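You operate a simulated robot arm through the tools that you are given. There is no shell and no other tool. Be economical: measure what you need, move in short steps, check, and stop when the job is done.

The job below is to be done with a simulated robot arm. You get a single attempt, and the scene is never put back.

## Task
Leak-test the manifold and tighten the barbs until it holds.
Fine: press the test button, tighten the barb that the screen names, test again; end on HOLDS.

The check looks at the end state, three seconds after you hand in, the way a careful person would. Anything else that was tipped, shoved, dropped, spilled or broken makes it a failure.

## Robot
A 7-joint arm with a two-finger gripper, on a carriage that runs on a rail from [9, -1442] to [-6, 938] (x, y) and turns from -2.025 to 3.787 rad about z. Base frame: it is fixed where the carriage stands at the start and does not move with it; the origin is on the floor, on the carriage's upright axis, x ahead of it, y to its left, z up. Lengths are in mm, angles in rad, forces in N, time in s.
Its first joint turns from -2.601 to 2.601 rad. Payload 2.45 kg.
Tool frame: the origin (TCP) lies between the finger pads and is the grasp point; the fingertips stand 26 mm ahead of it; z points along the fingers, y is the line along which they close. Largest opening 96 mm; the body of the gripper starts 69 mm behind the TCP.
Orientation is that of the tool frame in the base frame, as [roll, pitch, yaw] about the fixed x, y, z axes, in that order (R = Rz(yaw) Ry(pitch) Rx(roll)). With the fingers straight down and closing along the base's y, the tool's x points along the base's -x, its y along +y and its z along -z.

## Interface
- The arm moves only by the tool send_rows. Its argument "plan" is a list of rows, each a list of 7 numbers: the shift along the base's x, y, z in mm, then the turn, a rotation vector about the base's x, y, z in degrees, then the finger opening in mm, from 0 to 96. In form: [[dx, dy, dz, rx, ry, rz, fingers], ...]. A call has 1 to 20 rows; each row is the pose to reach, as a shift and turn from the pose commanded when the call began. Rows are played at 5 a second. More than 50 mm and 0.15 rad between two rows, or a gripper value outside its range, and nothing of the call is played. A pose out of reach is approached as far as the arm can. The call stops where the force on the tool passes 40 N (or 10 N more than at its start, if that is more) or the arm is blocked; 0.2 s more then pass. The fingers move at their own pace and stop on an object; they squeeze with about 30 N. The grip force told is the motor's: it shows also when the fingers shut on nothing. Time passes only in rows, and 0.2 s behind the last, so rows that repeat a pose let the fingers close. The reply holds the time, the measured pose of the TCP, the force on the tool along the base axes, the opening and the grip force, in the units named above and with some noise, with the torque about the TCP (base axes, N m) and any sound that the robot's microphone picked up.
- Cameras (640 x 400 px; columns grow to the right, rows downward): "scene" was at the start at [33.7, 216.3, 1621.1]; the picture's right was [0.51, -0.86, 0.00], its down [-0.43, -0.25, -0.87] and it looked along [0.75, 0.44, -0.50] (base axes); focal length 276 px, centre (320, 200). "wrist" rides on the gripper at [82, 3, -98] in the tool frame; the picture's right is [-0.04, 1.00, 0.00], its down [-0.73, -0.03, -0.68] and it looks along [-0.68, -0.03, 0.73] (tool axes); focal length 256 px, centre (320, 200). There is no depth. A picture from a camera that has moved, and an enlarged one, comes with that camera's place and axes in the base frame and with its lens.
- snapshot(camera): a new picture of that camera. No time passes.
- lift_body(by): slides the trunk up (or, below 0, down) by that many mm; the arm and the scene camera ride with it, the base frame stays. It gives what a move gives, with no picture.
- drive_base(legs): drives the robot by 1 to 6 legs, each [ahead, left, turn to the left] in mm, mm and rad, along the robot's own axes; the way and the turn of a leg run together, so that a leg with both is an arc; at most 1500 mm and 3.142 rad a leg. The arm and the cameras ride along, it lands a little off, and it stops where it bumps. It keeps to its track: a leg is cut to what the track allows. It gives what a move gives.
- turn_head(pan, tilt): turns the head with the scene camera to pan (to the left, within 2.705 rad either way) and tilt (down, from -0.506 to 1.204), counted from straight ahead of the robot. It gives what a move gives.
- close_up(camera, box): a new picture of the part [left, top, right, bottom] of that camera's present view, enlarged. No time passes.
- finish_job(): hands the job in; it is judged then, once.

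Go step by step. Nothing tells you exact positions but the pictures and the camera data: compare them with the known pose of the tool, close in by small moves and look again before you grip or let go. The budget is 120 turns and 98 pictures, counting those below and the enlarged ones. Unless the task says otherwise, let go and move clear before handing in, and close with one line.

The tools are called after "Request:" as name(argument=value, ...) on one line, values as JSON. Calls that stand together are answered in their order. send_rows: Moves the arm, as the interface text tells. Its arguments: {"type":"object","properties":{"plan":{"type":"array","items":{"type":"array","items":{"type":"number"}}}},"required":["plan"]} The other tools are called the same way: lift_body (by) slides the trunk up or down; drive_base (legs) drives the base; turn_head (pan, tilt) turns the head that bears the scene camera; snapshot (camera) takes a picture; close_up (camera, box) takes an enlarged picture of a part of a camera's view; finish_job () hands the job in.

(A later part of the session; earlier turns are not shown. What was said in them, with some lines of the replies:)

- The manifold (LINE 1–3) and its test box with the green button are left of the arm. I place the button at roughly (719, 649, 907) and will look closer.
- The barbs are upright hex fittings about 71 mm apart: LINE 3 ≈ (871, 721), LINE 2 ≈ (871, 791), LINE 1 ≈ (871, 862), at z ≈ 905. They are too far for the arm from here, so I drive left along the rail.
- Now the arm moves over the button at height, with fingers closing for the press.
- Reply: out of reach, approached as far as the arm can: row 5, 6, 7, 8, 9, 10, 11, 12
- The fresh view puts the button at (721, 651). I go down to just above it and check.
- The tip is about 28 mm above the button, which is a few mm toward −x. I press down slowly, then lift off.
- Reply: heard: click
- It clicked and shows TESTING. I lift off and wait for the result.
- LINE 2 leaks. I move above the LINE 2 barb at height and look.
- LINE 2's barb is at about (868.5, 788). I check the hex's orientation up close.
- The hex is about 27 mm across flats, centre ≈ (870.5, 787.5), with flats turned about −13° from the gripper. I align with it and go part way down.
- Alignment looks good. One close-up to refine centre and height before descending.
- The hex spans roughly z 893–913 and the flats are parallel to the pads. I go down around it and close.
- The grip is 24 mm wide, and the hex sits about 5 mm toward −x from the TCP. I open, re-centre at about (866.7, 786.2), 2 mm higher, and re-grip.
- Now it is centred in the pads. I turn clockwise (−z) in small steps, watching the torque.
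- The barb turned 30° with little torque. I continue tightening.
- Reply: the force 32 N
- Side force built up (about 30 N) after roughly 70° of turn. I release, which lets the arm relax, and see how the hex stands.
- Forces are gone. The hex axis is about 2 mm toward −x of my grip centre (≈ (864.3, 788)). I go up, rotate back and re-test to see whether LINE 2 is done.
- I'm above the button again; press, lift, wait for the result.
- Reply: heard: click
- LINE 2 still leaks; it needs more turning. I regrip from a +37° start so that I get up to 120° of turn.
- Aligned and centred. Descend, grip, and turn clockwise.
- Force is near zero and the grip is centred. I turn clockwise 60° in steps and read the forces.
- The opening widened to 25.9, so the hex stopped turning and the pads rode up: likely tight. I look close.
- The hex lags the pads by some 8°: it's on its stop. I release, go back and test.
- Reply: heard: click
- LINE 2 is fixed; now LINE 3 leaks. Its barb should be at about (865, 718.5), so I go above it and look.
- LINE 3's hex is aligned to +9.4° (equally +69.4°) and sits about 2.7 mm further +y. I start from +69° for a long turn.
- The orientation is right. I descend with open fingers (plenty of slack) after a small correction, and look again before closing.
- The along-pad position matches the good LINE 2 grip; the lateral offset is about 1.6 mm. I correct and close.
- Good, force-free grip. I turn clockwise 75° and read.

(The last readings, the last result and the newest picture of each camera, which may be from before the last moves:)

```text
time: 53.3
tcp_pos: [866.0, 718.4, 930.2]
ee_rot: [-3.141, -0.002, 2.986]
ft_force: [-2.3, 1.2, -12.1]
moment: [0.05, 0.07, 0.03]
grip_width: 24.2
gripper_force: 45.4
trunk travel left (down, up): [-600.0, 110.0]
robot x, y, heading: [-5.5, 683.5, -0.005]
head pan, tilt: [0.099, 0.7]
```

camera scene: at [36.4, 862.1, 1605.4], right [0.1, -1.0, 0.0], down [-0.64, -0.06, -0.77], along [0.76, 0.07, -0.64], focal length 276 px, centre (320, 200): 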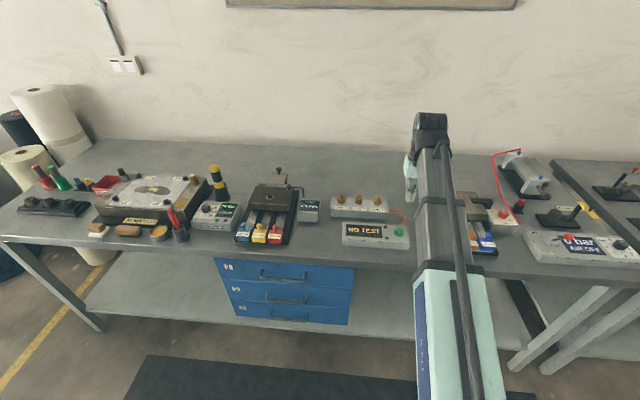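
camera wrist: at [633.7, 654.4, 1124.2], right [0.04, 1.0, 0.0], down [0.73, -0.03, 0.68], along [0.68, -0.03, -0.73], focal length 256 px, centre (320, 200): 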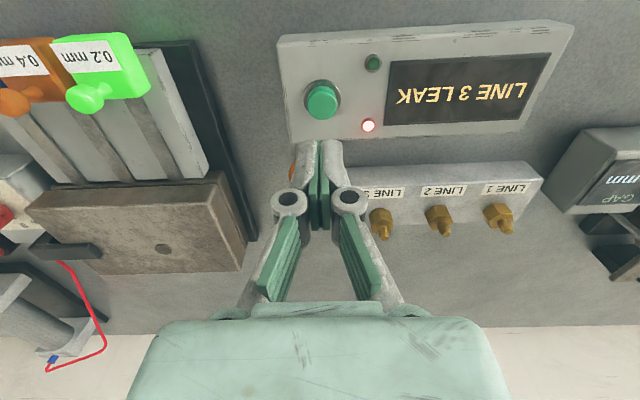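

The downward pull shows the barb screwing in; I follow it down a little and keep turning.

Request:
send_rows(plan=[[0, 0, -0.6, 0, 0, -6, 10], [0, 0, -1, 0, 0, -12, 10], [0, 0, -1.2, 0, 0, -18, 10], [0, 0, -1.3, 0, 0, -24, 10], [0, 0, -1.4, 0, 0, -30, 10], [0, 0, -1.5, 0, 0, -36, 10], [0, 0, -1.6, 0, 0, -42, 10], [0, 0, -1.7, 0, 0, -48, 10], [0, 0, -1.8, 0, 0, -54, 10], [0, 0, -1.9, 0, 0, -60, 10], [0, 0, -2, 0, 0, -66, 10], [0, 0, -2, 0, 0, -72, 10]])

Request:
close_up(camera="wrist", box=[240, 110, 400, 210])

```text
time: 55.9
tcp_pos: [865.7, 717.5, 928.5]
ee_rot: [-3.141, 0.0, 1.727]
ft_force: [-5.0, -7.7, -7.3]
moment: [-0.14, 0.06, 0.01]
grip_width: 24.2
gripper_force: 45.2
trunk travel left (down, up): [-600.0, 110.0]
robot x, y, heading: [-5.3, 682.0, -0.004]
head pan, tilt: [0.099, 0.7]
```

```text
4.00 times, centred on (320, 160) of wrist
camera zoom: at [857.7, 798.7, 1027.9], right [0.99, 0.12, 0.0], down [0.09, -0.73, 0.68], along [0.08, -0.67, -0.73], focal length 1024 px, centre (320, 360)
```

zoom: 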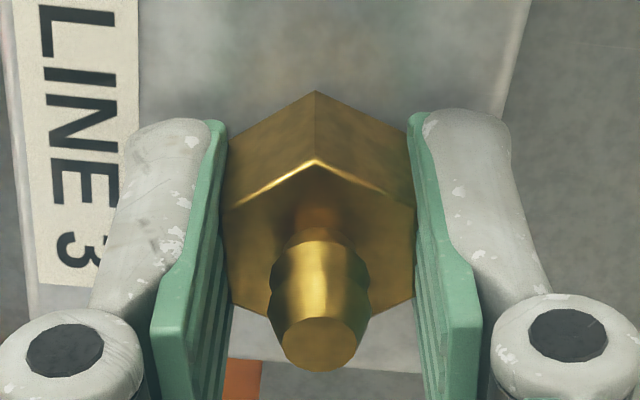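

150° turned with no stop yet. I try another 40° in the same grip.

Request:
send_rows(plan=[[0, 0, -0.3, 0, 0, -6, 10], [0, 0, -0.5, 0, 0, -12, 10], [0, 0, -0.6, 0, 0, -18, 10], [0, 0, -0.7, 0, 0, -24, 10], [0, 0, -0.8, 0, 0, -30, 10], [0, 0, -0.9, 0, 0, -36, 10], [0, 0, -1, 0, 0, -42, 10]])

Request:
close_up(camera="wrist", box=[240, 110, 400, 210])

```text
time: 57.5
tcp_pos: [865.3, 719.0, 929.3]
ee_rot: [-3.141, -0.001, 0.996]
ft_force: [1.0, 0.0, -1.1]
moment: [0.06, -0.08, 0.46]
grip_width: 28.0
gripper_force: 45.2
trunk travel left (down, up): [-600.0, 110.0]
robot x, y, heading: [-2.8, 687.6, -0.004]
head pan, tilt: [0.099, 0.7]
```

```text
4.00 times, centred on (320, 160) of wrist
camera zoom: at [914.3, 785.2, 1027.6], right [0.82, -0.58, 0.0], down [-0.42, -0.6, 0.68], along [-0.39, -0.55, -0.73], focal length 1024 px, centre (320, 360)
```

zoom: 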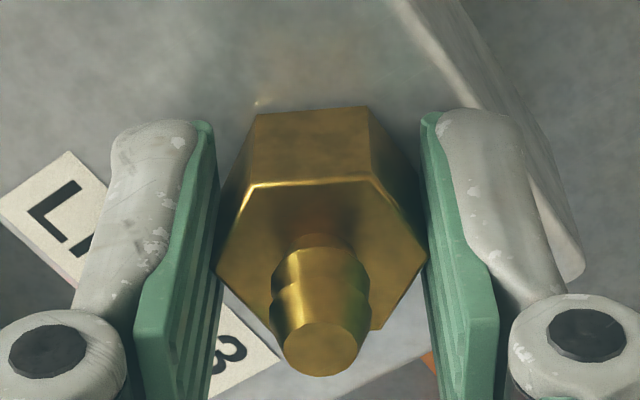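

The hex hit its stop (torque 0.46 N m, pads slipped over the corners). Release, rise, unwind and return to the button.

Request:
send_rows(plan=[[0, 0, 0, 0, 0, 0, 46], [0, 0, 0, 0, 0, 0, 46], [0, 0, 35, 0, 0, 0, 46], [0, 0, 75, 0, 0, 0, 46], [-20, -10, 82, 0, 0, 8.3, 20], [-40, -20, 82, 0, 0, 16.6, 0], [-60, -30, 82, 0, 0, 25, 0], [-80, -40, 82, 0, 0, 33, 0], [-100, -50, 82, 0, 0, 41, 0], [-120, -60, 82, 0, 0, 49, 0], [-140, -66.5, 82, 0, 0, 57, 0], [-151.6, -66.5, 82, 0, 0, 65, 0], [-151.6, -66.5, 82, 0, 0, 73, 0], [-151.6, -66.5, 82, 0, 0, 81, 0], [-151.6, -66.5, 82, 0, 0, 89, 0], [-151.6, -66.5, 82, 0, 0, 97, 0], [-151.6, -66.5, 82, 0, 0, 105, 0], [-151.6, -66.5, 60, 0, 0, 113, 0], [-151.6, -66.5, 40, 0, 0, 121, 0], [-151.6, -66.5, 22, 0, 0, 122.6, 0]])

Request:
snapshot(camera="wrist")

```text
time: 61.7
tcp_pos: [712.5, 651.0, 949.6]
ee_rot: [-3.141, 0.001, 3.142]
ft_force: [0.1, 0.5, 0.5]
moment: [-0.02, -0.03, -0.01]
grip_width: 0.2
gripper_force: 28.2
trunk travel left (down, up): [-600.0, 110.0]
robot x, y, heading: [-7.3, 685.4, -0.003]
head pan, tilt: [0.099, 0.7]
```

```text
59 pictures are left
camera wrist: at [633.4, 655.0, 1047.7], right [0.04, 1.0, 0.0], down [0.73, -0.03, 0.68], along [0.68, -0.03, -0.73], focal length 256 px, centre (320, 200)
```

wrist: 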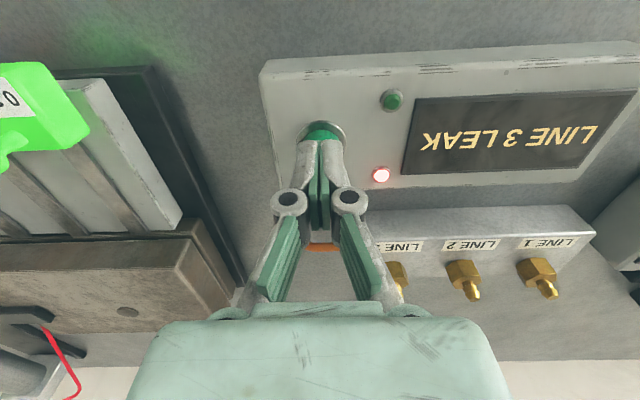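

Request:
send_rows(plan=[[0, 0, -7, 0, 0, 0, 0], [0, 0, -11, 0, 0, 0, 0], [0, 0, -14, 0, 0, 0, 0], [0, 0, -17, 0, 0, 0, 0], [0, 0, -19, 0, 0, 0, 0], [0, 0, -19, 0, 0, 0, 0], [0, 0, 0, 0, 0, 0, 0], [0, 0, 40, 0, 0, 0, 0], [0, 0, 75, 0, 0, 0, 0], [0, 0, 75, 0, 0, 0, 0], [0, 0, 75, 0, 0, 0, 0], [0, 0, 75, 0, 0, 0, 0], [0, 0, 75, 0, 0, 0, 0], [0, 0, 75, 0, 0, 0, 0], [0, 0, 75, 0, 0, 0, 0], [0, 0, 75, 0, 0, 0, 0], [0, 0, 75, 0, 0, 0, 0]])

Request:
snapshot(camera="wrist")

```text
time: 65.3
tcp_pos: [713.5, 652.4, 1024.7]
ee_rot: [-3.141, -0.001, 3.137]
ft_force: [0.2, 0.5, 0.8]
moment: [0.03, 0.05, 0.01]
grip_width: 0.0
gripper_force: 28.7
trunk travel left (down, up): [-600.0, 110.0]
robot x, y, heading: [-4.0, 683.2, -0.001]
head pan, tilt: [0.099, 0.7]
heard: click
```

```text
58 pictures are left
camera wrist: at [633.7, 655.9, 1123.1], right [0.04, 1.0, 0.0], down [0.73, -0.03, 0.68], along [0.68, -0.03, -0.73], focal length 256 px, centre (320, 200)
```

wrist: 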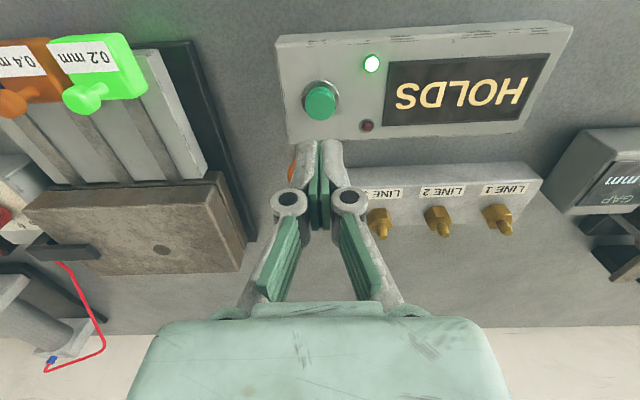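

The screen reads HOLDS with the green lamp lit. The gripper is empty and well clear, so I hand in.

Request:
finish_job()

```text
The job is handed in.
```

The manifold now holds: the last leak test shows HOLDS with the green lamp lit, after I tightened the LINE 2 and LINE 3 barbs to their stops.
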